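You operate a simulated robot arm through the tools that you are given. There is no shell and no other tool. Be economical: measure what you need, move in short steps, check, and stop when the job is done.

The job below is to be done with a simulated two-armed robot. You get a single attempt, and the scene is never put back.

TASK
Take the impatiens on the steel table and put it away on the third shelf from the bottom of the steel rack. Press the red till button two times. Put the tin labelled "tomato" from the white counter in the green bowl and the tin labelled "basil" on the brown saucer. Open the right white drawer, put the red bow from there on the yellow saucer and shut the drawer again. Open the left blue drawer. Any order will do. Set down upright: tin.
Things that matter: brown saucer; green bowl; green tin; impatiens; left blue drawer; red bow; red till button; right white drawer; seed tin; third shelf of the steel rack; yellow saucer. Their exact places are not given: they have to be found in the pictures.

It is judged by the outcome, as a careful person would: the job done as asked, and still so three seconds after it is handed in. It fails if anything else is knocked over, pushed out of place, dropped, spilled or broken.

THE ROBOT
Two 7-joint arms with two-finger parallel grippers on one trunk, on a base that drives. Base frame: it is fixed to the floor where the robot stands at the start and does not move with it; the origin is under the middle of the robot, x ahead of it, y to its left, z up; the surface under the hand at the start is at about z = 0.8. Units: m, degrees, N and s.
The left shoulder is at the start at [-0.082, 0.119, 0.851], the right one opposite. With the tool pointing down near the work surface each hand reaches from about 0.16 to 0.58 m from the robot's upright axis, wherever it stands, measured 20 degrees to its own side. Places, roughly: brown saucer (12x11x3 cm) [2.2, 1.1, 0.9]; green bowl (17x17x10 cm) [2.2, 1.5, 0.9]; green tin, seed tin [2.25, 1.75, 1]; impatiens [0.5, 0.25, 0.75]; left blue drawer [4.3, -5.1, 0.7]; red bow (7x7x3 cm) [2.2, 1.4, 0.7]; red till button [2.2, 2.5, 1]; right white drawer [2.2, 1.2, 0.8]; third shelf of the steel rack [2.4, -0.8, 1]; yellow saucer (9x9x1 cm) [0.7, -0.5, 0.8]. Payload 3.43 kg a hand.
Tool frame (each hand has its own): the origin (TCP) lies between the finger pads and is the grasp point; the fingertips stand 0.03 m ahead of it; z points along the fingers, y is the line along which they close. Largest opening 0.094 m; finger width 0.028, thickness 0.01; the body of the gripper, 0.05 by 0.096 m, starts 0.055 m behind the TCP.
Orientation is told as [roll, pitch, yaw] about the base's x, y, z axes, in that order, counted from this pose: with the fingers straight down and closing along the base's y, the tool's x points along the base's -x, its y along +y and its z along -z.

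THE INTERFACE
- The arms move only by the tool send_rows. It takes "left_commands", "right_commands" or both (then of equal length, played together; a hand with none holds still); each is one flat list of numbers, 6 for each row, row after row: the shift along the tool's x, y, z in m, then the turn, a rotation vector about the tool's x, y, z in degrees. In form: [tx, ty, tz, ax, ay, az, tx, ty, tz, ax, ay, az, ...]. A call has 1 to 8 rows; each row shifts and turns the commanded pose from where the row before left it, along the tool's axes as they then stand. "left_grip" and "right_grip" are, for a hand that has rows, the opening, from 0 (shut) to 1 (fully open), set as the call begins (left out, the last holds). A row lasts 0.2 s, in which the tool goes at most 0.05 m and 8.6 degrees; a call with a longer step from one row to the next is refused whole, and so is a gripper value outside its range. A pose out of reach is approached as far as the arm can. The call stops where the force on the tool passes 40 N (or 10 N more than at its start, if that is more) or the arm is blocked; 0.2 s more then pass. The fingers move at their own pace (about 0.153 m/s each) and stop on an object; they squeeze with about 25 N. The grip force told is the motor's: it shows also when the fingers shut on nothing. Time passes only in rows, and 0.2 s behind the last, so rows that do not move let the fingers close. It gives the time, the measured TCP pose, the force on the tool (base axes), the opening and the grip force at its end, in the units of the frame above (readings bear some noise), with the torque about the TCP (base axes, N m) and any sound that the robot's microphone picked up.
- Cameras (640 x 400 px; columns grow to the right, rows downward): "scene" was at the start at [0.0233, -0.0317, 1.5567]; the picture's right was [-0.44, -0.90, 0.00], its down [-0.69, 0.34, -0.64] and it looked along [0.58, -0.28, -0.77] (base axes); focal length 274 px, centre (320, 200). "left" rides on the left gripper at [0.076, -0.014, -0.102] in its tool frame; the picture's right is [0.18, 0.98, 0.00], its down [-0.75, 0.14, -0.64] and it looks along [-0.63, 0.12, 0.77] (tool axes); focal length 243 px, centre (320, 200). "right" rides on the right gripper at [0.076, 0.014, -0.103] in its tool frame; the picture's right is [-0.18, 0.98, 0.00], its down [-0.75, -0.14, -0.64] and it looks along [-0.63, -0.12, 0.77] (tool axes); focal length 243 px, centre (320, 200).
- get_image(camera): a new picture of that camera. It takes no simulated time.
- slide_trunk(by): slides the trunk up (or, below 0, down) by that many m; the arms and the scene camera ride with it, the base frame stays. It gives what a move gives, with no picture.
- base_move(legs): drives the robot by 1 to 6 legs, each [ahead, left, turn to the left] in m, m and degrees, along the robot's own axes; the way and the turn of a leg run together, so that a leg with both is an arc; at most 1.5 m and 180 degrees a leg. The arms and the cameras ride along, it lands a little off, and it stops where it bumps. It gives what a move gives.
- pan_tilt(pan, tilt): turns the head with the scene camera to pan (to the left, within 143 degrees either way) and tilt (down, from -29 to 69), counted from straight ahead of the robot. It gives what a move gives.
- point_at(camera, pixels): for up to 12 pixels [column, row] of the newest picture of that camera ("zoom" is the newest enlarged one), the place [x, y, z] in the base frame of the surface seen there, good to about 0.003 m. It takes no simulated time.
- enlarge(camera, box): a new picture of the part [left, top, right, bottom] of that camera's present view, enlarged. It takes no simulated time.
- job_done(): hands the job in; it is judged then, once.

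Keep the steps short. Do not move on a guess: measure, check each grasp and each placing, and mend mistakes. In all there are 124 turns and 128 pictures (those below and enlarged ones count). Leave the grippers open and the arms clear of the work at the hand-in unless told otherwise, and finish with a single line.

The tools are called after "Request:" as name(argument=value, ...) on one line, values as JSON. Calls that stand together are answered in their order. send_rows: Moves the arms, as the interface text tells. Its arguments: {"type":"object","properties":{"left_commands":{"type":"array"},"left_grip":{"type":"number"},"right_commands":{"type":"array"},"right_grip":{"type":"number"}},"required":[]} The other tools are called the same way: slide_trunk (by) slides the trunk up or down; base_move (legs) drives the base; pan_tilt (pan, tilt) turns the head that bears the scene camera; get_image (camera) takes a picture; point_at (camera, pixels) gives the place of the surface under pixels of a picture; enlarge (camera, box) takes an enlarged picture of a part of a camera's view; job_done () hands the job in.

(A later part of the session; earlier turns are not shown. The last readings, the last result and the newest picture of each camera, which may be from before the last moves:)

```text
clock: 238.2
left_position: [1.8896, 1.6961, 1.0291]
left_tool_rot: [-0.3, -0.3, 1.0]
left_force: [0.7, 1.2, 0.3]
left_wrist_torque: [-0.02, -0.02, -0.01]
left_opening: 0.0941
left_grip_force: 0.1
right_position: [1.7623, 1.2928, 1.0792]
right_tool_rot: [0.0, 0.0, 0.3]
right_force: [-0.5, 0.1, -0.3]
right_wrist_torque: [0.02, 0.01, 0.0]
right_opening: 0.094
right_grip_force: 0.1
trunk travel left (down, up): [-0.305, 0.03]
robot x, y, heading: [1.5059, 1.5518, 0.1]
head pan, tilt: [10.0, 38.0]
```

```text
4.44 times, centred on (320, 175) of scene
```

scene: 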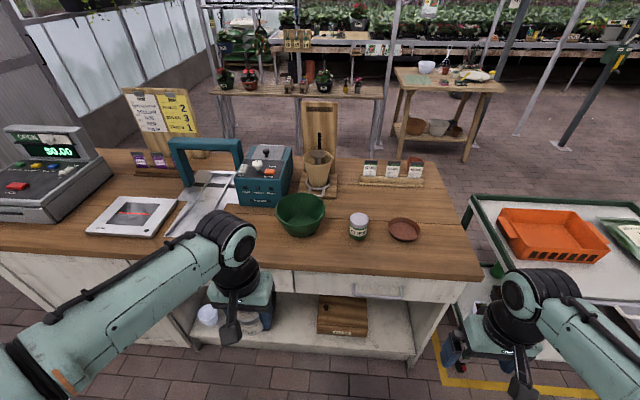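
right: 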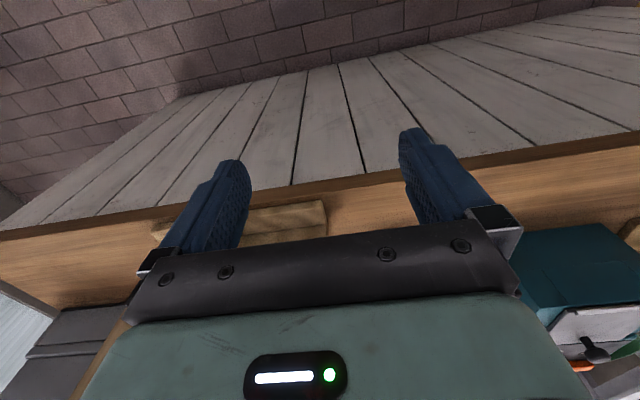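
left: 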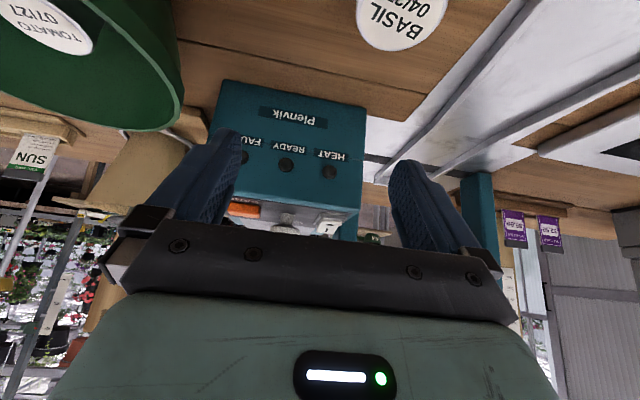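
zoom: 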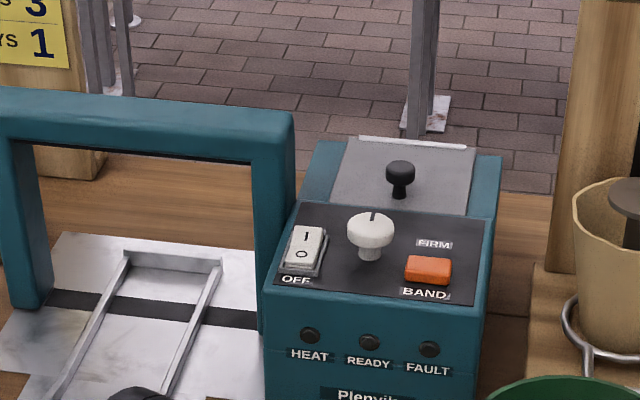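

The arm is free; the machine looks unchanged (switch OFF, lamps dark). Drive 0.16 m forward to the basil tin.

Request:
base_move(legs=[[0.16, 0.01, 0]])

Request:
get_image(camera="left")

```text
clock: 239.7
left_position: [2.0523, 1.7059, 1.0274]
left_tool_rot: [-0.3, 0.0, 0.9]
left_force: [0.2, 0.7, 0.5]
left_wrist_torque: [0.0, 0.03, 0.05]
left_opening: 0.0938
left_grip_force: 0.0
right_position: [1.9246, 1.3037, 1.0782]
right_tool_rot: [0.0, -0.1, 0.2]
right_force: [0.9, -0.5, 0.3]
right_wrist_torque: [0.01, 0.01, 0.02]
right_opening: 0.0942
right_grip_force: 0.0
trunk travel left (down, up): [-0.305, 0.03]
robot x, y, heading: [1.6671, 1.5642, 0.3]
head pan, tilt: [10.0, 38.0]
```

```text
50 pictures are left
```

left: 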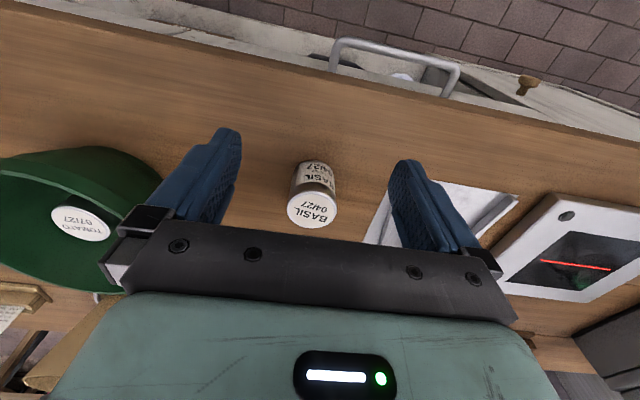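

Request:
send_rows(left_commands=[-0.0415, 0.002, 0, 0, 0, 0, -0.0415, 0.003, 0, 0, 0, 0, 0, 0, 0.03, 0, 0, 0])

Request:
get_image(camera="left")

Request:
point_at(camera="left", pixels=[[315, 150], [315, 170], [300, 165], [330, 165]])

```text
clock: 240.4
left_position: [2.1355, 1.7123, 1.0014]
left_tool_rot: [-0.3, -0.1, 0.8]
left_force: [-0.9, 0.3, 0.3]
left_wrist_torque: [0.0, 0.02, -0.01]
left_opening: 0.0937
left_grip_force: 0.1
right_position: [1.9247, 1.3038, 1.0789]
right_tool_rot: [-0.1, 0.0, 0.2]
right_force: [-0.7, 0.1, 0.8]
right_wrist_torque: [-0.02, 0.0, 0.01]
right_opening: 0.094
right_grip_force: 0.1
trunk travel left (down, up): [-0.305, 0.03]
robot x, y, heading: [1.6665, 1.5586, 0.4]
head pan, tilt: [10.0, 38.0]
```

```text
49 pictures are left
```

left: 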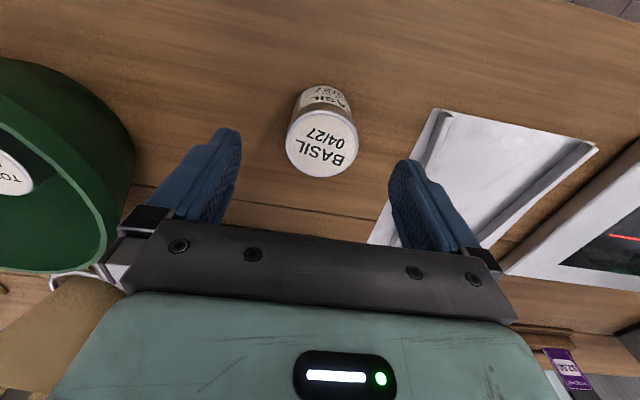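

```text
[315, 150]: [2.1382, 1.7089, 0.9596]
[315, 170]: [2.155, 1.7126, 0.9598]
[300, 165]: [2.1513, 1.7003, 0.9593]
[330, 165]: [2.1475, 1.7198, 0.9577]
```

Centred over the basil tin. Down to 0.939, close, lift.

Request:
send_rows(left_commands=[0, 0, 0.031, 0, 0, 0, 0, 0, 0.031, 0, 0, 0])

Request:
send_rows(left_commands=[0, 0, 0, 0, 0, 0, 0, 0, 0, 0, 0, 0, 0, 0, 0, 0, 0, 0, 0.02, 0, -0.03, 0, 0, 0, 0.04, 0, -0.02, 0, 0, 0, 0.04, 0, -0.02, 0, 0, 0], left_grip=0)

Request:
get_image(camera="left")

```text
clock: 241.1
left_position: [2.1369, 1.7114, 0.9391]
left_tool_rot: [-0.3, -0.2, 0.9]
left_force: [-0.6, -0.9, -0.6]
left_wrist_torque: [-0.02, -0.01, 0.03]
left_opening: 0.094
left_grip_force: 0.0
right_position: [1.9242, 1.3042, 1.0803]
right_tool_rot: [0.1, 0.0, 0.3]
right_force: [-0.3, -0.6, 0.7]
right_wrist_torque: [-0.01, -0.02, 0.0]
right_opening: 0.0938
right_grip_force: 0.0
trunk travel left (down, up): [-0.305, 0.03]
robot x, y, heading: [1.6664, 1.5587, 0.2]
head pan, tilt: [10.0, 38.0]
```

```text
clock: 242.4
left_position: [2.0334, 1.7096, 1.0075]
left_tool_rot: [-0.2, 0.0, 0.9]
left_force: [0.4, 0.1, -0.7]
left_wrist_torque: [-0.06, 0.0, 0.0]
left_opening: 0.0485
left_grip_force: 25.1
right_position: [1.9235, 1.3045, 1.08]
right_tool_rot: [0.0, 0.0, 0.2]
right_force: [0.0, 0.0, -0.4]
right_wrist_torque: [0.02, -0.02, 0.01]
right_opening: 0.094
right_grip_force: 0.0
trunk travel left (down, up): [-0.305, 0.03]
robot x, y, heading: [1.6687, 1.5592, 0.3]
head pan, tilt: [10.0, 38.0]
```

```text
48 pictures are left
```

left: 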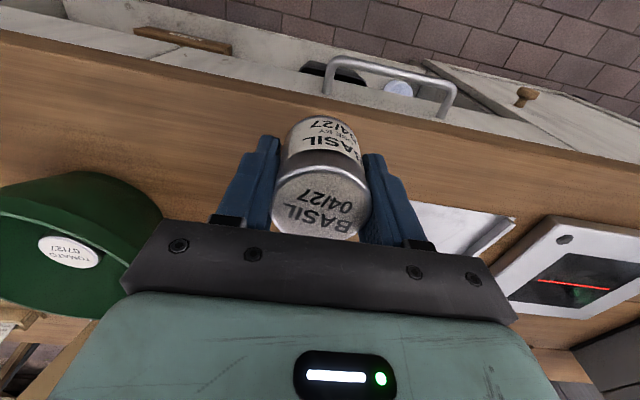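

Basil held. Drive right to the saucer.

Request:
base_move(legs=[[0, -0.575, -0.3]])

Request:
get_image(camera="left")

Request:
get_image(camera="scene")

```text
clock: 247.9
left_position: [2.0377, 1.1341, 1.0068]
left_tool_rot: [-0.2, -0.1, 0.3]
left_force: [0.1, 0.4, -1.0]
left_wrist_torque: [0.01, 0.0, 0.0]
left_opening: 0.0482
left_grip_force: 24.7
right_position: [1.9227, 0.7302, 1.0783]
right_tool_rot: [0.0, 0.0, -0.2]
right_force: [0.5, 0.2, 0.3]
right_wrist_torque: [0.0, 0.0, 0.01]
right_opening: 0.0941
right_grip_force: 0.1
trunk travel left (down, up): [-0.305, 0.03]
robot x, y, heading: [1.6685, 0.9902, -0.4]
head pan, tilt: [10.0, 38.0]
```

```text
47 pictures are left
```

left: 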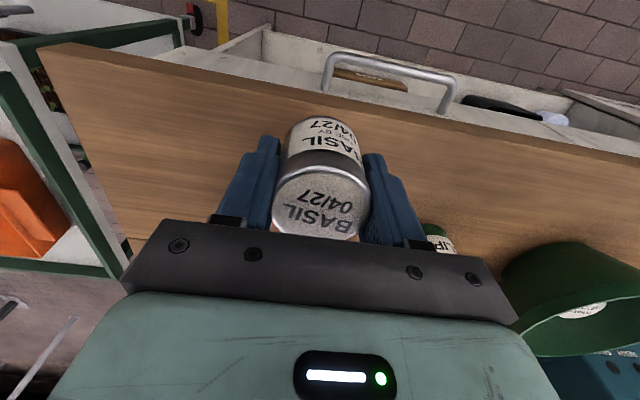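

```text
46 pictures are left
```

scene: 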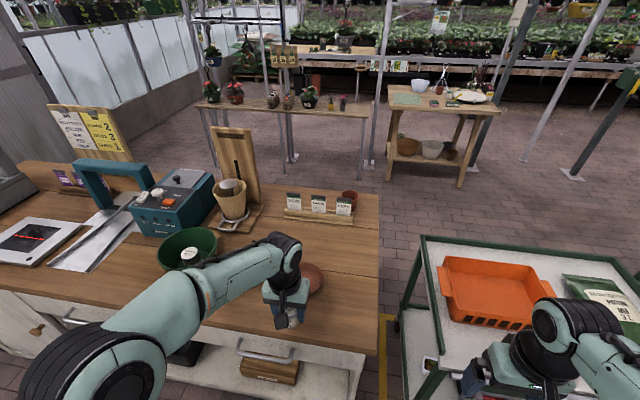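

Request:
send_rows(left_commands=[-0.0385, 0, 0, 0, 0, 0, -0.0385, 0, 0, 0, 0, 0, -0.0385, 0, 0.005, 0, 0, 0, -0.0385, 0, 0.005, 0, 0, 0])

Request:
get_image(camera="left")

```text
clock: 248.9
left_position: [2.1916, 1.1327, 0.9983]
left_tool_rot: [-0.2, 0.1, 0.2]
left_force: [0.0, -0.4, -0.8]
left_wrist_torque: [0.02, 0.01, -0.01]
left_opening: 0.0486
left_grip_force: 25.2
right_position: [1.9237, 0.7298, 1.0789]
right_tool_rot: [0.0, 0.1, -0.2]
right_force: [0.5, -0.4, -0.6]
right_wrist_torque: [-0.05, 0.01, 0.0]
right_opening: 0.094
right_grip_force: 0.1
trunk travel left (down, up): [-0.305, 0.03]
robot x, y, heading: [1.6673, 0.9856, -0.1]
head pan, tilt: [10.0, 38.0]
```

```text
45 pictures are left
```

left: 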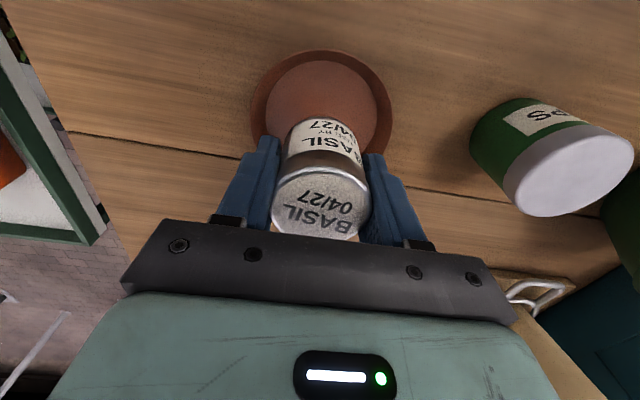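

Request:
point_at(camera="left", pixels=[[267, 105], [377, 105], [320, 61], [320, 90], [253, 110], [390, 115], [320, 51]])

Request:
send_rows(left_commands=[0, 0, 0.025, 0, 0, 0, 0, 0, 0.018, 0, 0, 0])

```text
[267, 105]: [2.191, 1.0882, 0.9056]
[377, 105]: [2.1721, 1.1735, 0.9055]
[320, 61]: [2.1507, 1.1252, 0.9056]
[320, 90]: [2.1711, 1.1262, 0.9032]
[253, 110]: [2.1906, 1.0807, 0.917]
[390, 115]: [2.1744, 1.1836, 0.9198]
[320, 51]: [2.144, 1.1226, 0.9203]
```

```text
clock: 249.6
left_position: [2.1897, 1.1346, 0.9562]
left_tool_rot: [-0.3, 0.0, 0.3]
left_force: [1.1, -0.1, -0.4]
left_wrist_torque: [0.02, -0.01, 0.01]
left_opening: 0.048
left_grip_force: 24.7
right_position: [1.9227, 0.7293, 1.0804]
right_tool_rot: [0.0, 0.0, -0.2]
right_force: [-0.1, -0.9, 0.8]
right_wrist_torque: [-0.04, 0.01, -0.04]
right_opening: 0.094
right_grip_force: 0.0
trunk travel left (down, up): [-0.305, 0.03]
robot x, y, heading: [1.6624, 0.987, -0.1]
head pan, tilt: [10.0, 38.0]
```

Saucer centre ≈(2.193, 1.132): aligned. Lower in small steps.

Request:
send_rows(left_commands=[0, -0.002, 0.009, 0, 0, 0, 0, 0, 0, 0, 0, 0])

Request:
send_rows(left_commands=[0, 0, 0.004, 0, 0, 0, 0, 0, 0, 0, 0, 0])

```text
clock: 250.2
left_position: [2.1907, 1.1323, 0.9454]
left_tool_rot: [-0.3, 0.0, 0.3]
left_force: [-0.1, 0.2, -0.9]
left_wrist_torque: [0.01, 0.0, 0.0]
left_opening: 0.0482
left_grip_force: 25.1
right_position: [1.9217, 0.7307, 1.0796]
right_tool_rot: [0.1, 0.0, -0.3]
right_force: [0.1, -0.2, 0.1]
right_wrist_torque: [0.0, 0.0, 0.0]
right_opening: 0.0943
right_grip_force: 0.2
trunk travel left (down, up): [-0.305, 0.03]
robot x, y, heading: [1.6654, 0.9894, -0.1]
head pan, tilt: [10.0, 38.0]
```

```text
clock: 250.8
left_position: [2.1909, 1.1331, 0.9427]
left_tool_rot: [-0.3, -0.1, 0.3]
left_force: [-0.5, -0.8, 1.0]
left_wrist_torque: [-0.01, 0.0, -0.02]
left_opening: 0.0479
left_grip_force: 25.0
right_position: [1.9222, 0.7307, 1.0798]
right_tool_rot: [0.0, 0.0, -0.2]
right_force: [-0.3, -0.6, 0.0]
right_wrist_torque: [0.0, -0.01, -0.02]
right_opening: 0.094
right_grip_force: 0.0
trunk travel left (down, up): [-0.305, 0.03]
robot x, y, heading: [1.6688, 0.9888, -0.3]
head pan, tilt: [10.0, 38.0]
```

Contact just begun. Release gently and rise.

Request:
send_rows(left_commands=[0, 0, 0.001, 0, 0, 0, 0, 0, 0, 0, 0, 0, 0, 0, 0, 0, 0, 0, 0, 0, -0.03, 0, 0, 0, 0.01, 0, -0.04, 0, 0, 0, 0.045, 0, 0, 0, 0, 0, 0.045, 0, 0, 0, 0, 0, 0.045, 0, 0, 0, 0, 0], left_grip=0.66)

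Request:
get_image(camera="scene")

Request:
get_image(camera="left")

```text
clock: 252.6
left_position: [2.0459, 1.1348, 1.0133]
left_tool_rot: [-0.4, -0.1, 0.4]
left_force: [-0.1, 0.1, 0.3]
left_wrist_torque: [-0.02, 0.01, -0.01]
left_opening: 0.0617
left_grip_force: 0.1
right_position: [1.9217, 0.7311, 1.0796]
right_tool_rot: [0.0, 0.0, -0.2]
right_force: [0.2, 0.3, 0.0]
right_wrist_torque: [-0.02, -0.04, 0.02]
right_opening: 0.0938
right_grip_force: 0.1
trunk travel left (down, up): [-0.305, 0.03]
robot x, y, heading: [1.6682, 0.9899, -0.1]
head pan, tilt: [10.0, 38.0]
```

```text
44 pictures are left
```

scene: 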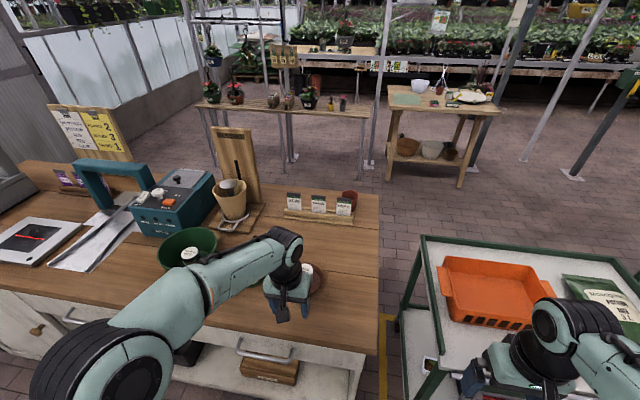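

```text
43 pictures are left
```

left: 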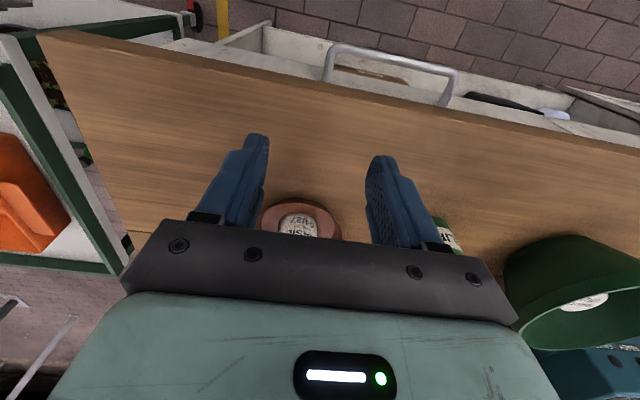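

Basil is upright on the saucer. Now the right drawer: measure its handle.

Request:
enlarge(camera="scene", box=[200, 310, 360, 400])

Request:
point_at(camera="zoom", pixels=[[150, 140], [250, 190], [355, 205], [160, 170], [370, 180], [250, 100], [600, 150], [250, 215], [60, 60], [100, 140]])

Request:
point_at(camera="left", pixels=[[390, 57], [330, 60], [330, 75], [452, 95], [390, 105], [262, 45]])

```text
4.00 times, centred on (280, 355) of scene
```

zoom: 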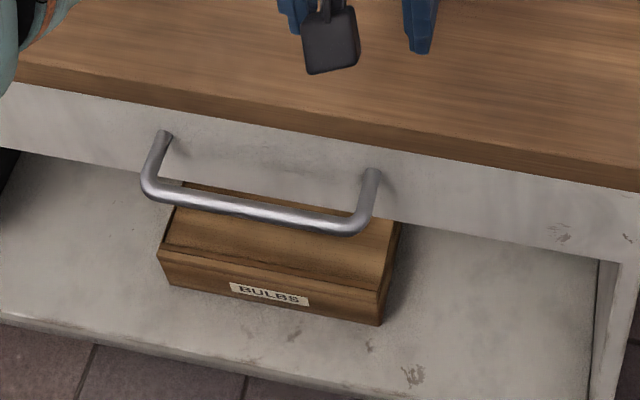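

```text
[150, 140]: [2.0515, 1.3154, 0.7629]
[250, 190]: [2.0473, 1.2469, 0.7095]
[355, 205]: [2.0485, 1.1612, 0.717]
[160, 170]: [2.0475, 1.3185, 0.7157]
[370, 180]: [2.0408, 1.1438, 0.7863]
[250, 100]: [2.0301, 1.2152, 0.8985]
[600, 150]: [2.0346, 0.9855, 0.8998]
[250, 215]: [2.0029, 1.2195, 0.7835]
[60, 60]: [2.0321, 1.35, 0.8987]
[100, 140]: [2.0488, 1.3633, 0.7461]
```

```text
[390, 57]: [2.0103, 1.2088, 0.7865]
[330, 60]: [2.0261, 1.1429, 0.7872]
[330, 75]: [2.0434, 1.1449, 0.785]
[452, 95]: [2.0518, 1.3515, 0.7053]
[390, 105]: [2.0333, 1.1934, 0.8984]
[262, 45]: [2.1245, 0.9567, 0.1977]
```

Handle bar: x≈2.007, y 1.147–1.28, z≈0.786. I back off 0.2 m and turn the left hand to point forward with the fingers one above the other.

Request:
base_move(legs=[[-0.22, 0.07, 0.1]])

Request:
send_rows(left_commands=[-0.03, 0, 0, 0, -8.3, 0, -0.03, 0, 0, 0, -8.3, 0, -0.03, 0, 0, 0, -8.3, 0, 0, 0, 0, 0, -8.3, 0, 0, 0, 0, 0, -8.3, 0, 0, 0, 0, 0, -8.3, 0, 0, 0, 0, 0, -8.3, 0, 0, 0, 0, 0, -8.3, 0], left_grip=1)

Request:
send_rows(left_commands=[0, 0, 0, 0, -8, 0, 0, 0, 0, 0, -8, 0, 0, 0, 0, 0, -7.6, 0])

```text
clock: 254.3
left_position: [1.8201, 1.2055, 1.0131]
left_tool_rot: [-0.2, -0.1, 0.4]
left_force: [-0.1, -0.7, 0.1]
left_wrist_torque: [-0.01, -0.04, 0.05]
left_opening: 0.0618
left_grip_force: 0.1
right_position: [1.6981, 0.8007, 1.0802]
right_tool_rot: [0.0, 0.0, -0.1]
right_force: [0.4, 0.7, -0.6]
right_wrist_torque: [0.03, -0.01, 0.01]
right_opening: 0.0942
right_grip_force: 0.2
trunk travel left (down, up): [-0.305, 0.03]
robot x, y, heading: [1.4388, 1.0579, 0.1]
head pan, tilt: [10.0, 38.0]
```

```text
clock: 256.1
left_position: [1.9108, 1.2044, 1.0259]
left_tool_rot: [-0.8, -66.5, 1.3]
left_force: [0.5, 0.3, 0.3]
left_wrist_torque: [0.01, -0.03, 0.01]
left_opening: 0.0938
left_grip_force: 0.1
right_position: [1.6972, 0.8021, 1.079]
right_tool_rot: [0.0, 0.0, 0.0]
right_force: [0.6, 0.3, -0.2]
right_wrist_torque: [0.02, 0.01, -0.02]
right_opening: 0.094
right_grip_force: 0.0
trunk travel left (down, up): [-0.305, 0.03]
robot x, y, heading: [1.436, 1.057, 0.0]
head pan, tilt: [10.0, 38.0]
```

```text
clock: 256.9
left_position: [1.91, 1.2026, 1.022]
left_tool_rot: [0.6, -76.3, -0.6]
left_force: [-0.5, 0.3, 0.3]
left_wrist_torque: [-0.02, 0.02, -0.06]
left_opening: 0.0941
left_grip_force: 0.0
left hand out of reach, approached as far as the arm can: row 2, 3
right_position: [1.6969, 0.8005, 1.0793]
right_tool_rot: [0.0, 0.0, -0.1]
right_force: [-0.6, -0.2, 0.7]
right_wrist_torque: [0.0, 0.01, 0.0]
right_opening: 0.0942
right_grip_force: 0.2
trunk travel left (down, up): [-0.305, 0.03]
robot x, y, heading: [1.441, 1.0626, -0.0]
head pan, tilt: [10.0, 38.0]
```

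Pitch stops near -76° here. I go back to about -65° and try rolling the hand 90° about its axis.

Request:
send_rows(left_commands=[0, 0, 0, 0, 8.3, 0, 0, 0, 0, 0, 8.3, 0, 0, 0, 0, 0, 8, 0, 0, 0, 0, 0, 0, 8.4, 0, 0, 0, 0, 0, 8.4, 0, 0, 0, 0, 0, 8.4, 0, 0, 0, 0, 0, 8.4])

Request:
send_rows(left_commands=[0, 0, 0, 0, 0, 8.2, 0, 0, 0, 0, 0, 8.2, 0, 0, 0, 0, 0, 8.2, 0, 0, 0, 0, 0, 8.2, 0, 0, 0, 0, 0, 8.2, 0, 0, 0, 0, 0, 8.2, 0, 0, 0, 0, 0, 7.2])

```text
clock: 258.5
left_position: [1.9084, 1.2034, 1.022]
left_tool_rot: [34.9, -40.5, -47.1]
left_force: [0.0, -0.3, 0.3]
left_wrist_torque: [0.03, 0.01, -0.02]
left_opening: 0.0942
left_grip_force: 0.1
right_position: [1.6962, 0.8012, 1.0791]
right_tool_rot: [0.0, 0.0, -0.1]
right_force: [-0.2, 0.3, 0.6]
right_wrist_torque: [0.0, -0.02, 0.01]
right_opening: 0.0942
right_grip_force: 0.1
trunk travel left (down, up): [-0.305, 0.03]
robot x, y, heading: [1.4382, 1.0554, 0.0]
head pan, tilt: [10.0, 38.0]
```

```text
clock: 260.1
left_position: [1.909, 1.2041, 1.0218]
left_tool_rot: [51.6, 0.3, -90.1]
left_force: [-0.5, -0.4, -0.3]
left_wrist_torque: [0.03, 0.01, 0.02]
left_opening: 0.0941
left_grip_force: 0.1
right_position: [1.6966, 0.8001, 1.0787]
right_tool_rot: [0.0, 0.0, -0.2]
right_force: [-0.1, -0.8, 0.0]
right_wrist_torque: [-0.03, -0.01, 0.01]
right_opening: 0.094
right_grip_force: 0.1
trunk travel left (down, up): [-0.305, 0.03]
robot x, y, heading: [1.4423, 1.0599, -0.1]
head pan, tilt: [10.0, 38.0]
```

Roll works: the fingers now close in the vertical plane, camera to the left. I flatten by 16° and lower in front of the handle.

Request:
send_rows(left_commands=[0, 0, 0, -8, 0, 0, 0, 0, 0, -8, 0, 0, 0.0018, -0.0368, 0.0194, 0, 0, 0, 0.0018, -0.0368, 0.0194, 0, 0, 0, 0.0018, -0.0368, 0.0194, 0, 0, 0, 0.0018, -0.0368, 0.0194, 0, 0, 0, 0.0018, -0.0368, 0.0194, 0, 0, 0], left_grip=0.6)

Request:
get_image(camera="left")

```text
clock: 261.7
left_position: [1.9248, 1.208, 0.9016]
left_tool_rot: [67.4, 0.2, -89.9]
left_force: [-0.3, -0.5, 0.3]
left_wrist_torque: [0.0, -0.01, -0.01]
left_opening: 0.0564
left_grip_force: 0.1
left hand out of reach, approached as far as the arm can: row 6, 7
right_position: [1.6968, 0.8004, 1.0795]
right_tool_rot: [0.1, 0.1, -0.1]
right_force: [0.1, 0.0, -0.8]
right_wrist_torque: [-0.01, 0.03, -0.02]
right_opening: 0.094
right_grip_force: 0.0
trunk travel left (down, up): [-0.305, 0.03]
robot x, y, heading: [1.4419, 1.0585, -0.1]
head pan, tilt: [10.0, 38.0]
```

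```text
41 pictures are left
```

left: 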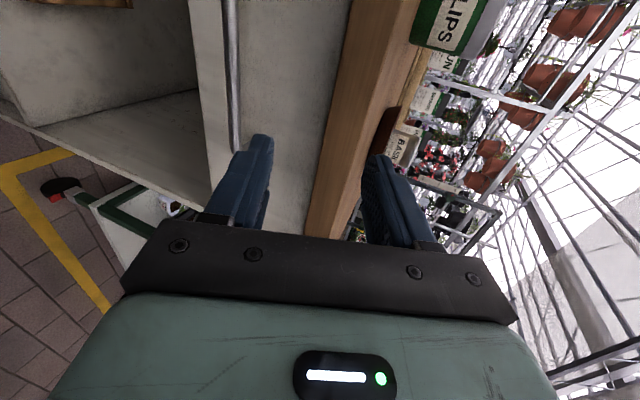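

The arm's low limit is z≈0.90 in this pose, so I undo the unreached part and lower the trunk 0.10 m instead.

Request:
send_rows(left_commands=[0, 0.04, -0.016, 0, 0, 0, 0, 0.04, -0.016, 0, 0, 0])

Request:
slide_trunk(by=-0.105)

Request:
get_image(camera="left")

```text
clock: 262.3
left_position: [1.9213, 1.2081, 0.9881]
left_tool_rot: [67.5, 0.1, -90.0]
left_force: [-0.3, 0.8, -0.5]
left_wrist_torque: [-0.02, -0.01, 0.02]
left_opening: 0.0568
left_grip_force: 0.1
right_position: [1.6971, 0.8012, 1.0793]
right_tool_rot: [0.0, 0.0, -0.1]
right_force: [-0.6, 0.3, 0.3]
right_wrist_torque: [0.0, 0.01, -0.01]
right_opening: 0.094
right_grip_force: 0.0
trunk travel left (down, up): [-0.305, 0.03]
robot x, y, heading: [1.4438, 1.0587, -0.2]
head pan, tilt: [10.0, 38.0]
```

```text
clock: 263.7
left_position: [1.9221, 1.2095, 0.8839]
left_tool_rot: [67.6, 0.2, -89.9]
left_force: [0.2, 0.8, -0.1]
left_wrist_torque: [0.01, 0.01, 0.01]
left_opening: 0.0562
left_grip_force: 0.0
right_position: [1.6974, 0.8017, 0.9744]
right_tool_rot: [0.0, 0.0, -0.1]
right_force: [-1.0, -0.2, 0.1]
right_wrist_torque: [-0.02, -0.04, -0.02]
right_opening: 0.094
right_grip_force: 0.0
trunk travel left (down, up): [-0.2, 0.135]
robot x, y, heading: [1.4414, 1.0591, -0.0]
head pan, tilt: [10.0, 38.0]
```

```text
40 pictures are left
```

left: 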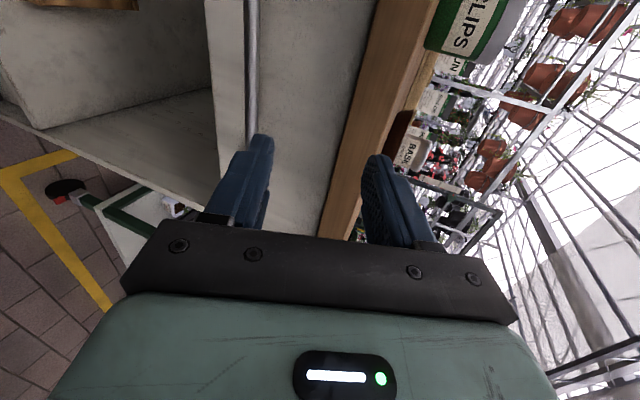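

Request:
slide_trunk(by=-0.093)

Request:
get_image(camera="left")

Request:
point_at(camera="left", pixels=[[315, 60], [315, 20], [312, 100], [318, 130]])

```text
clock: 265.0
left_position: [1.9213, 1.21, 0.7909]
left_tool_rot: [67.5, 0.2, -90.0]
left_force: [-0.2, 0.3, 0.0]
left_wrist_torque: [-0.01, -0.01, 0.0]
left_opening: 0.0566
left_grip_force: 0.1
right_position: [1.6965, 0.8018, 0.8827]
right_tool_rot: [0.0, 0.0, -0.1]
right_force: [-0.1, -0.1, -1.0]
right_wrist_torque: [-0.02, 0.01, -0.01]
right_opening: 0.0941
right_grip_force: 0.1
trunk travel left (down, up): [-0.107, 0.228]
robot x, y, heading: [1.4395, 1.0588, -0.3]
head pan, tilt: [10.0, 38.0]
```

```text
39 pictures are left
```

left: 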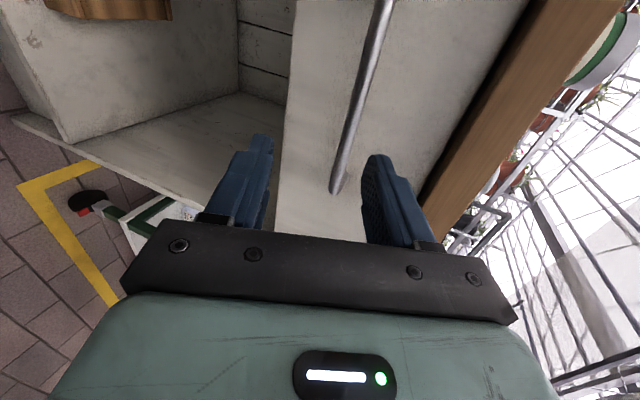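

```text
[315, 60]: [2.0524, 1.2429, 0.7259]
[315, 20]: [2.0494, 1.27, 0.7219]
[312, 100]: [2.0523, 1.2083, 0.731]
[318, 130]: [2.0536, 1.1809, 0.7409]
```

Request:
point_at(camera="left", pixels=[[340, 170], [350, 130], [360, 95], [370, 60], [380, 20]])

```text
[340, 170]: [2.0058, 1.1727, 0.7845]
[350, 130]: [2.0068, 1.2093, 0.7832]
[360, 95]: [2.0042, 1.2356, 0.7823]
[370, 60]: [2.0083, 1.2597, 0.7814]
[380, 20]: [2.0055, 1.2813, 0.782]
```

Advance so the bar comes between the fingers, then close.

Request:
send_rows(left_commands=[0.002, 0.0129, 0.0374, 0, 0, 0, 0.002, 0.0129, 0.0374, 0, 0, 0])

Request:
get_image(camera="left")

```text
clock: 265.6
left_position: [2.0009, 1.2143, 0.7877]
left_tool_rot: [67.5, 0.1, -90.0]
left_force: [0.2, 0.0, -0.2]
left_wrist_torque: [0.0, 0.01, 0.01]
left_opening: 0.0563
left_grip_force: 0.1
right_position: [1.6973, 0.8005, 0.8809]
right_tool_rot: [0.0, 0.0, 0.0]
right_force: [-0.1, -0.2, 0.5]
right_wrist_torque: [-0.02, -0.03, -0.03]
right_opening: 0.0939
right_grip_force: 0.1
trunk travel left (down, up): [-0.107, 0.228]
robot x, y, heading: [1.4408, 1.0614, -0.1]
head pan, tilt: [10.0, 38.0]
```

```text
38 pictures are left
```

left: 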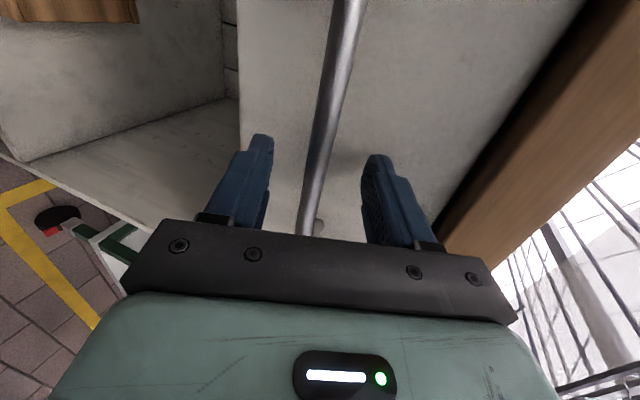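

The bar is between the fingers. Close and pull by driving back 0.26 m.

Request:
send_rows(left_commands=[0, 0, 0, 0, 0, 0, 0, 0, 0, 0, 0, 0, 0, 0, 0, 0, 0, 0], left_grip=0)

Request:
base_move(legs=[[-0.13, 0, 0], [-0.13, 0, 0]])

Request:
pan_tilt(pan=20, tilt=45)

Request:
get_image(camera="scene")

```text
clock: 266.4
left_position: [2.0006, 1.2151, 0.785]
left_tool_rot: [67.1, 0.0, -90.0]
left_force: [-9.3, -1.4, -12.1]
left_wrist_torque: [-0.35, 0.16, 0.48]
left_opening: 0.0118
left_grip_force: 44.8
right_position: [1.6972, 0.8028, 0.8814]
right_tool_rot: [0.0, 0.0, -0.1]
right_force: [0.4, 0.5, 0.1]
right_wrist_torque: [0.02, -0.01, -0.03]
right_opening: 0.0937
right_grip_force: 0.1
trunk travel left (down, up): [-0.107, 0.228]
robot x, y, heading: [1.4434, 1.0581, -0.2]
head pan, tilt: [10.0, 38.0]
```

```text
clock: 268.5
left_position: [1.7435, 1.2144, 0.7865]
left_tool_rot: [67.3, 0.1, -90.0]
left_force: [1.1, -3.1, -23.8]
left_wrist_torque: [-0.51, 0.21, 0.3]
left_opening: 0.0117
left_grip_force: 45.5
right_position: [1.4378, 0.8018, 0.8815]
right_tool_rot: [0.0, 0.2, -0.1]
right_force: [0.2, 0.3, 0.1]
right_wrist_torque: [0.0, -0.03, 0.02]
right_opening: 0.094
right_grip_force: 0.1
trunk travel left (down, up): [-0.107, 0.228]
robot x, y, heading: [1.1809, 1.0575, 0.3]
head pan, tilt: [10.0, 38.0]
```

```text
clock: 269.3
left_position: [1.7422, 1.2144, 0.7857]
left_tool_rot: [67.3, 0.1, -90.1]
left_force: [-1.3, 0.4, -5.4]
left_wrist_torque: [-0.49, 0.07, 0.31]
left_opening: 0.0116
left_grip_force: 45.0
right_position: [1.4367, 0.8019, 0.8812]
right_tool_rot: [0.0, 0.0, -0.3]
right_force: [0.0, 0.5, 0.1]
right_wrist_torque: [-0.01, -0.01, 0.06]
right_opening: 0.0939
right_grip_force: 0.0
trunk travel left (down, up): [-0.107, 0.228]
robot x, y, heading: [1.1806, 1.0605, 0.1]
head pan, tilt: [20.0, 45.0]
```

```text
37 pictures are left
```

scene: 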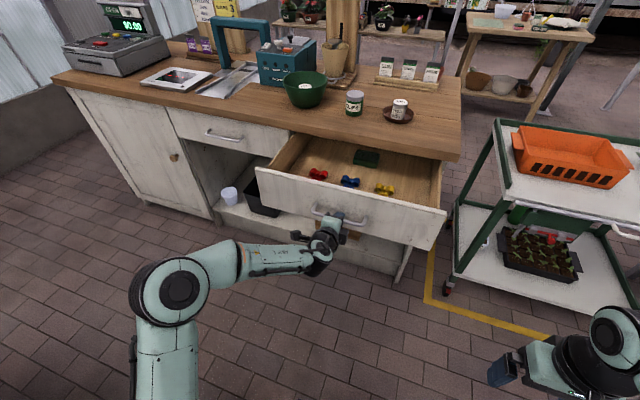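

The drawer is open; inside are red, blue and yellow bows. Measure the red one (318,173).

Request:
enlarge(camera="scene", box=[280, 140, 420, 220])

Request:
point_at(camera="zoom", pixels=[[175, 155], [145, 145], [205, 160], [170, 135], [175, 195], [250, 120], [320, 185], [100, 100], [70, 200], [200, 330], [120, 60]])

```text
4.57 times, centred on (350, 180) of scene
```

zoom: 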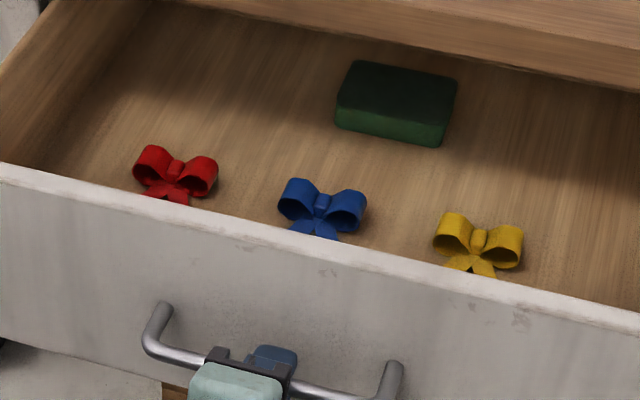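

```text
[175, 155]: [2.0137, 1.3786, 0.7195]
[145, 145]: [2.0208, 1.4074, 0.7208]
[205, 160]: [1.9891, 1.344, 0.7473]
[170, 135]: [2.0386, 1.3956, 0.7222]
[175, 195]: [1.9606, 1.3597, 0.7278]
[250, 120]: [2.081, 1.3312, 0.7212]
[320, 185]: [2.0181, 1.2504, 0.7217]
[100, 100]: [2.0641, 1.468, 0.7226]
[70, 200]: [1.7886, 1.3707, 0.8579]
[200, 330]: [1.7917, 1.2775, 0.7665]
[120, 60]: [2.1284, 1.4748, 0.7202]
```

Bow ≈(1.985, 1.365), floor z 0.72 — a bit close to the counter edge (x 2.03). I pull the drawer 7 cm further.

Request:
base_move(legs=[[-0.07, 0, 0]])

Request:
enlarge(camera="scene", box=[260, 140, 440, 250])

Request:
point_at(camera="zoom", pixels=[[180, 125], [160, 118], [215, 128], [185, 110], [190, 150], [200, 125], [80, 145], [180, 140]])

```text
clock: 270.3
left_position: [1.7287, 1.2157, 0.7851]
left_tool_rot: [67.3, -0.2, -89.9]
left_force: [-1.6, -3.9, -5.7]
left_wrist_torque: [0.24, 0.17, 0.86]
left_opening: 0.0118
left_grip_force: 45.8
right_position: [1.4272, 0.8035, 0.8809]
right_tool_rot: [0.0, 0.5, 0.0]
right_force: [-0.1, -0.1, -1.1]
right_wrist_torque: [0.01, -0.02, 0.0]
right_opening: 0.0943
right_grip_force: 0.1
trunk travel left (down, up): [-0.107, 0.228]
robot x, y, heading: [1.1654, 1.06, 0.1]
head pan, tilt: [20.0, 45.0]
stopped in leg 1: the robot was blocked; the commanded pose is now the measured one
```

```text
3.56 times, centred on (350, 195) of scene
```

zoom: 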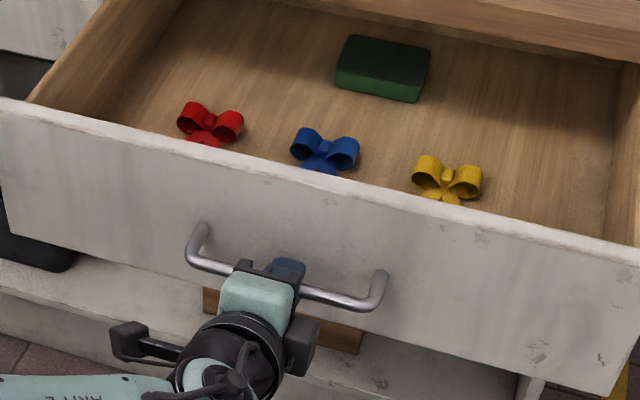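

```text
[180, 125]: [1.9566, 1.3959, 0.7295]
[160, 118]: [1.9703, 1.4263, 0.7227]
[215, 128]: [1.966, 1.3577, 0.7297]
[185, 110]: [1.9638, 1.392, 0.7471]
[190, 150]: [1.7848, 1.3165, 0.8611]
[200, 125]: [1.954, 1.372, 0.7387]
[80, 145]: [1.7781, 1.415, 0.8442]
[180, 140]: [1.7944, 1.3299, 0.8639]
```

Drawer is at its stop. Release the handle, back away, raise the trunk.

Request:
send_rows(left_commands=[0, 0, 0, 0, 0, 0, 0, 0, 0, 0, 0, 0], left_grip=0.6)

Request:
base_move(legs=[[-0.12, 0, 0]])

Request:
slide_trunk(by=0.14)

Request:
send_rows(left_commands=[0, 0.028, -0.03, 0, 0, 0, 0, 0.028, -0.03, 0, 0, 0, 0, 0.028, -0.03, 0, 0, 0, 0, 0, -0.04, 0, 0, 0, 0, 0, -0.04, 0, 0, 0])

Request:
enlarge(camera="scene", box=[160, 60, 480, 260])

```text
clock: 270.9
left_position: [1.7307, 1.2147, 0.7855]
left_tool_rot: [67.4, 0.0, -90.0]
left_force: [-0.7, 0.3, -0.7]
left_wrist_torque: [0.0, 0.03, 0.0]
left_opening: 0.0565
left_grip_force: 0.0
right_position: [1.4271, 0.8026, 0.8792]
right_tool_rot: [0.0, 0.5, 0.1]
right_force: [0.7, 0.7, -0.1]
right_wrist_torque: [0.0, 0.01, 0.0]
right_opening: 0.0943
right_grip_force: 0.1
trunk travel left (down, up): [-0.107, 0.228]
robot x, y, heading: [1.1673, 1.0579, 0.2]
head pan, tilt: [20.0, 45.0]
```

```text
clock: 271.6
left_position: [1.7307, 1.2166, 0.7862]
left_tool_rot: [67.5, 0.0, -89.9]
left_force: [-0.7, 0.3, 0.1]
left_wrist_torque: [0.0, -0.01, -0.02]
left_opening: 0.0564
left_grip_force: 0.0
right_position: [1.4272, 0.8043, 0.8812]
right_tool_rot: [-0.1, 0.4, 0.1]
right_force: [0.9, 0.5, 0.7]
right_wrist_torque: [-0.01, -0.04, 0.04]
right_opening: 0.0941
right_grip_force: 0.1
trunk travel left (down, up): [-0.107, 0.228]
robot x, y, heading: [1.1659, 1.0567, 0.2]
head pan, tilt: [20.0, 45.0]
stopped in leg 1: the robot was blocked; the commanded pose is now the measured one
```

```text
clock: 272.4
left_position: [1.7222, 1.2172, 0.8183]
left_tool_rot: [65.2, -0.3, -90.2]
left_force: [-2.5, -1.4, -21.6]
left_wrist_torque: [-0.06, 0.33, -0.1]
left_opening: 0.0679
left_grip_force: 10.4
right_position: [1.4227, 0.8032, 0.9308]
right_tool_rot: [0.0, 0.0, 0.1]
right_force: [0.6, 0.0, 0.3]
right_wrist_torque: [0.06, -0.04, 0.02]
right_opening: 0.0943
right_grip_force: 0.1
trunk travel left (down, up): [-0.155, 0.181]
robot x, y, heading: [1.1654, 1.0597, 0.2]
head pan, tilt: [20.0, 45.0]
stopped: the force on the tool passed its limit at 53 N (the readings are from after the stop); the commanded pose is now the measured one
```

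```text
clock: 273.6
left_position: [1.6054, 1.2188, 0.9685]
left_tool_rot: [65.9, -0.3, -90.1]
left_force: [0.5, -0.4, 0.4]
left_wrist_torque: [0.03, 0.04, -0.02]
left_opening: 0.0565
left_grip_force: 0.0
right_position: [1.4248, 0.8032, 0.9299]
right_tool_rot: [0.1, 0.0, 0.0]
right_force: [-0.5, 1.3, 0.0]
right_wrist_torque: [0.0, -0.02, -0.01]
right_opening: 0.0938
right_grip_force: 0.1
trunk travel left (down, up): [-0.155, 0.181]
robot x, y, heading: [1.1662, 1.0588, 0.2]
head pan, tilt: [20.0, 45.0]
```

```text
2.00 times, centred on (320, 160) of scene
```

zoom: 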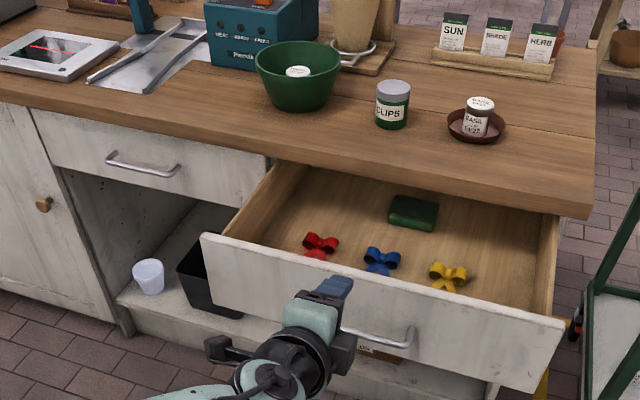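

The base was stopped by something behind it; fine. The left hand is clear of the handle. Now move forward-left so the right hand comes over the bow.

Request:
base_move(legs=[[0.1, 0.3, 0], [0.18, 0.22, 0]])

Request:
send_rows(right_commands=[-0.045, 0, -0.01, 0, 0, 0, -0.045, 0, -0.01, 0, 0, 0, -0.045, 0, 0, 0, 0, 0], right_grip=1)

Request:
get_image(camera="right")

```text
clock: 278.9
left_position: [1.8815, 1.7372, 0.9701]
left_tool_rot: [66.2, -0.2, -90.1]
left_force: [0.5, 0.1, 0.1]
left_wrist_torque: [0.01, 0.01, -0.03]
left_opening: 0.0565
left_grip_force: 0.1
right_position: [1.7, 1.3218, 0.931]
right_tool_rot: [0.0, -0.2, 0.2]
right_force: [0.3, 0.2, 0.1]
right_wrist_torque: [0.0, 0.0, -0.02]
right_opening: 0.094
right_grip_force: 0.0
trunk travel left (down, up): [-0.155, 0.181]
robot x, y, heading: [1.4395, 1.5792, 0.1]
head pan, tilt: [20.0, 45.0]
```

```text
clock: 279.7
left_position: [1.8818, 1.7374, 0.9695]
left_tool_rot: [66.0, -0.2, -90.0]
left_force: [-0.1, -0.1, -0.2]
left_wrist_torque: [0.0, -0.03, -0.02]
left_opening: 0.0564
left_grip_force: 0.0
right_position: [1.8366, 1.3209, 0.9512]
right_tool_rot: [0.1, -0.1, 0.1]
right_force: [0.1, -0.5, 0.0]
right_wrist_torque: [0.0, 0.03, 0.02]
right_opening: 0.0941
right_grip_force: 0.1
trunk travel left (down, up): [-0.155, 0.181]
robot x, y, heading: [1.4436, 1.5772, 0.0]
head pan, tilt: [20.0, 45.0]
```

```text
33 pictures are left
```

right: 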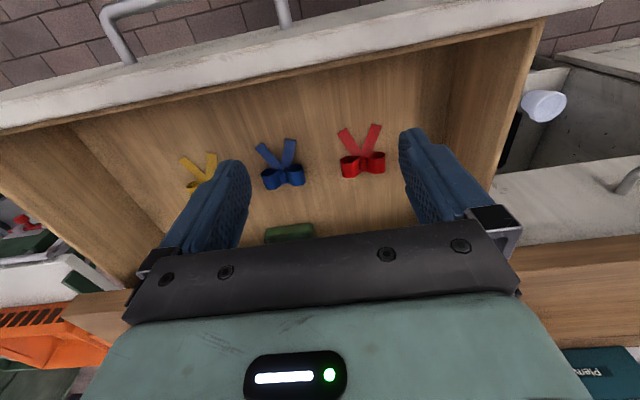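

Request:
point_at(camera="right", pixels=[[362, 160], [348, 167], [376, 162], [343, 131], [376, 128], [360, 148], [340, 160], [386, 160], [290, 175], [362, 175]])

```text
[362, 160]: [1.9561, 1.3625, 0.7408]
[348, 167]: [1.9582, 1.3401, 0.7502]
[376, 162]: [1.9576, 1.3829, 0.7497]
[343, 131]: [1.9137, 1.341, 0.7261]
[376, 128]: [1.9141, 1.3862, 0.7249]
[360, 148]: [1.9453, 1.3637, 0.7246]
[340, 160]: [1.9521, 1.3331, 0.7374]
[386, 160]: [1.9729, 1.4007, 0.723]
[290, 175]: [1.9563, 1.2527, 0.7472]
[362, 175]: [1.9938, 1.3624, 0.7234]
```

Bow knot (1.958, 1.363), loops y 1.330–1.397. Move over it and down to z≈0.80, then check.

Request:
send_rows(right_commands=[-0.03, 0.014, 0.03, 0, 0, 0, -0.03, 0.014, 0.03, 0, 0, 0, -0.03, 0.014, 0.03, 0, 0, 0, -0.03, 0, 0.03, 0, 0, 0, 0, 0, 0.03, 0, 0, 0])

Request:
get_image(camera="right")

```text
clock: 280.9
left_position: [1.8803, 1.7373, 0.9701]
left_tool_rot: [66.2, -0.2, -90.0]
left_force: [0.8, 0.0, -0.7]
left_wrist_torque: [-0.02, 0.01, -0.01]
left_opening: 0.0564
left_grip_force: 0.0
right_position: [1.956, 1.3676, 0.7988]
right_tool_rot: [0.1, -0.1, 0.1]
right_force: [0.9, 0.3, -0.2]
right_wrist_torque: [-0.02, 0.01, 0.03]
right_opening: 0.0943
right_grip_force: 0.1
trunk travel left (down, up): [-0.155, 0.181]
robot x, y, heading: [1.4432, 1.5772, 0.2]
head pan, tilt: [20.0, 45.0]
```

```text
32 pictures are left
```

right: 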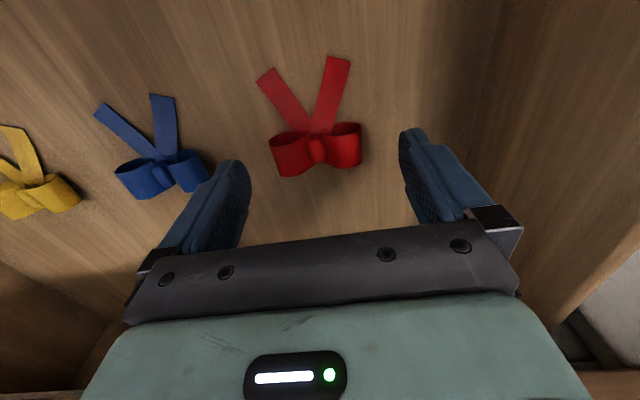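

Request:
send_rows(right_commands=[0, -0.003, 0.022, 0, 0, 0, 0, 0, 0.021, 0, 0, 0])

Request:
send_rows(right_commands=[0, 0, 0, 0, 0, 0, 0, 0, 0, 0, 0, 0, 0, 0, 0, 0, 0, 0, 0, 0, -0.03, 0, 0, 0, 0, 0, -0.03, 0, 0, 0], right_grip=0)

Request:
get_image(camera="right")

```text
clock: 281.5
left_position: [1.8799, 1.7359, 0.9693]
left_tool_rot: [66.2, -0.2, -90.0]
left_force: [1.1, -0.2, 0.0]
left_wrist_torque: [-0.04, 0.01, 0.04]
left_opening: 0.0565
left_grip_force: 0.1
right_position: [1.9562, 1.3627, 0.7566]
right_tool_rot: [0.0, -0.3, 0.0]
right_force: [-0.4, -0.3, 0.4]
right_wrist_torque: [-0.03, -0.02, -0.01]
right_opening: 0.094
right_grip_force: 0.0
trunk travel left (down, up): [-0.155, 0.181]
robot x, y, heading: [1.443, 1.5798, -0.2]
head pan, tilt: [20.0, 45.0]
```

```text
clock: 282.7
left_position: [1.8804, 1.7364, 0.9697]
left_tool_rot: [66.2, -0.1, -90.0]
left_force: [-1.2, -0.4, 0.6]
left_wrist_torque: [0.03, -0.01, 0.0]
left_opening: 0.0563
left_grip_force: 0.0
right_position: [1.9569, 1.3638, 0.8154]
right_tool_rot: [0.0, -0.2, 0.2]
right_force: [0.1, 0.3, 1.0]
right_wrist_torque: [0.04, -0.07, 0.01]
right_opening: 0.063
right_grip_force: 24.9
trunk travel left (down, up): [-0.155, 0.181]
robot x, y, heading: [1.4442, 1.58, -0.2]
head pan, tilt: [20.0, 45.0]
```

```text
31 pictures are left
```

right: 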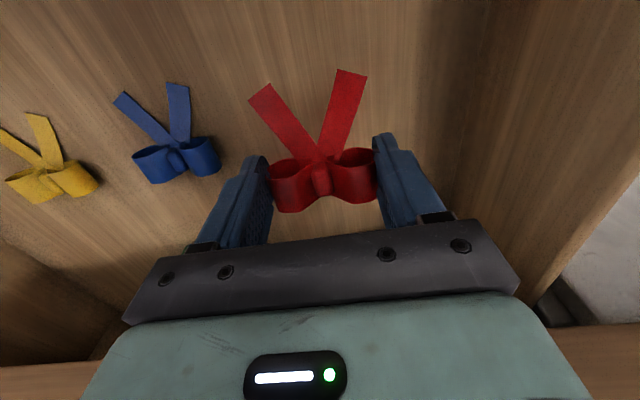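

Bow held. Raise and retract the right hand.

Request:
send_rows(right_commands=[0.01, 0, -0.045, 0, 0, 0, 0.015, 0, -0.045, 0, 0, 0, 0.03, 0, -0.035, 0, 0, 0, 0.045, 0, 0, 0, 0, 0, 0.045, 0, 0, 0, 0, 0, 0.045, 0, 0, 0, 0, 0, 0.045, 0, 0, 0, 0, 0])

Request:
base_move(legs=[[-0.2, 0, 0], [-0.05, -0.5, 0]])

Request:
slide_trunk(by=-0.15)

Request:
enlarge(camera="scene", box=[160, 80, 480, 280])

```text
clock: 284.3
left_position: [1.8797, 1.7376, 0.9706]
left_tool_rot: [66.2, -0.2, -89.9]
left_force: [0.0, 0.6, 0.8]
left_wrist_torque: [-0.01, 0.04, -0.02]
left_opening: 0.0567
left_grip_force: 0.2
right_position: [1.7214, 1.3589, 0.9424]
right_tool_rot: [0.0, -0.2, 0.2]
right_force: [-1.2, 0.1, 0.0]
right_wrist_torque: [0.04, -0.02, 0.02]
right_opening: 0.0633
right_grip_force: 24.9
trunk travel left (down, up): [-0.155, 0.181]
robot x, y, heading: [1.4429, 1.5784, 0.1]
head pan, tilt: [20.0, 45.0]
```

```text
clock: 290.3
left_position: [1.6277, 1.2464, 0.9707]
left_tool_rot: [66.2, -0.2, -90.5]
left_force: [-0.5, 0.9, -0.1]
left_wrist_torque: [0.03, 0.01, 0.01]
left_opening: 0.0565
left_grip_force: 0.0
right_position: [1.4687, 0.8698, 0.9427]
right_tool_rot: [0.1, -0.2, -0.4]
right_force: [0.0, 0.4, -0.6]
right_wrist_torque: [-0.01, -0.04, -0.03]
right_opening: 0.0629
right_grip_force: 25.1
trunk travel left (down, up): [-0.155, 0.181]
robot x, y, heading: [1.1893, 1.089, -0.4]
head pan, tilt: [20.0, 45.0]
```

```text
clock: 292.1
left_position: [1.6289, 1.2465, 0.8206]
left_tool_rot: [66.2, -0.2, -90.5]
left_force: [1.1, 0.7, -0.5]
left_wrist_torque: [0.02, -0.02, 0.02]
left_opening: 0.0565
left_grip_force: 0.1
right_position: [1.4673, 0.8711, 0.7924]
right_tool_rot: [0.0, -0.2, -0.4]
right_force: [-0.7, -0.5, 0.7]
right_wrist_torque: [0.0, 0.02, -0.01]
right_opening: 0.0633
right_grip_force: 24.5
trunk travel left (down, up): [-0.005, 0.331]
robot x, y, heading: [1.1899, 1.0934, -0.2]
head pan, tilt: [20.0, 45.0]
```

```text
2.00 times, centred on (320, 180) of scene
```

zoom: 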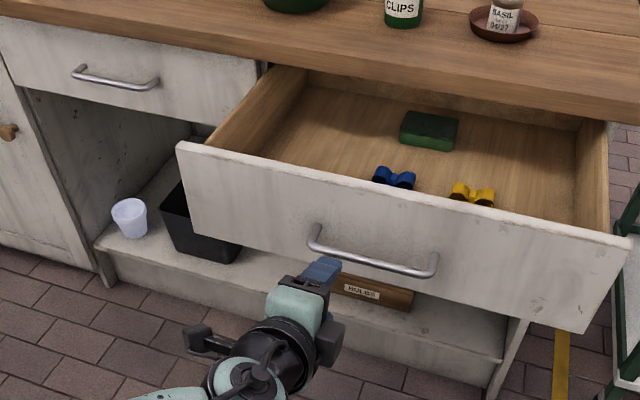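

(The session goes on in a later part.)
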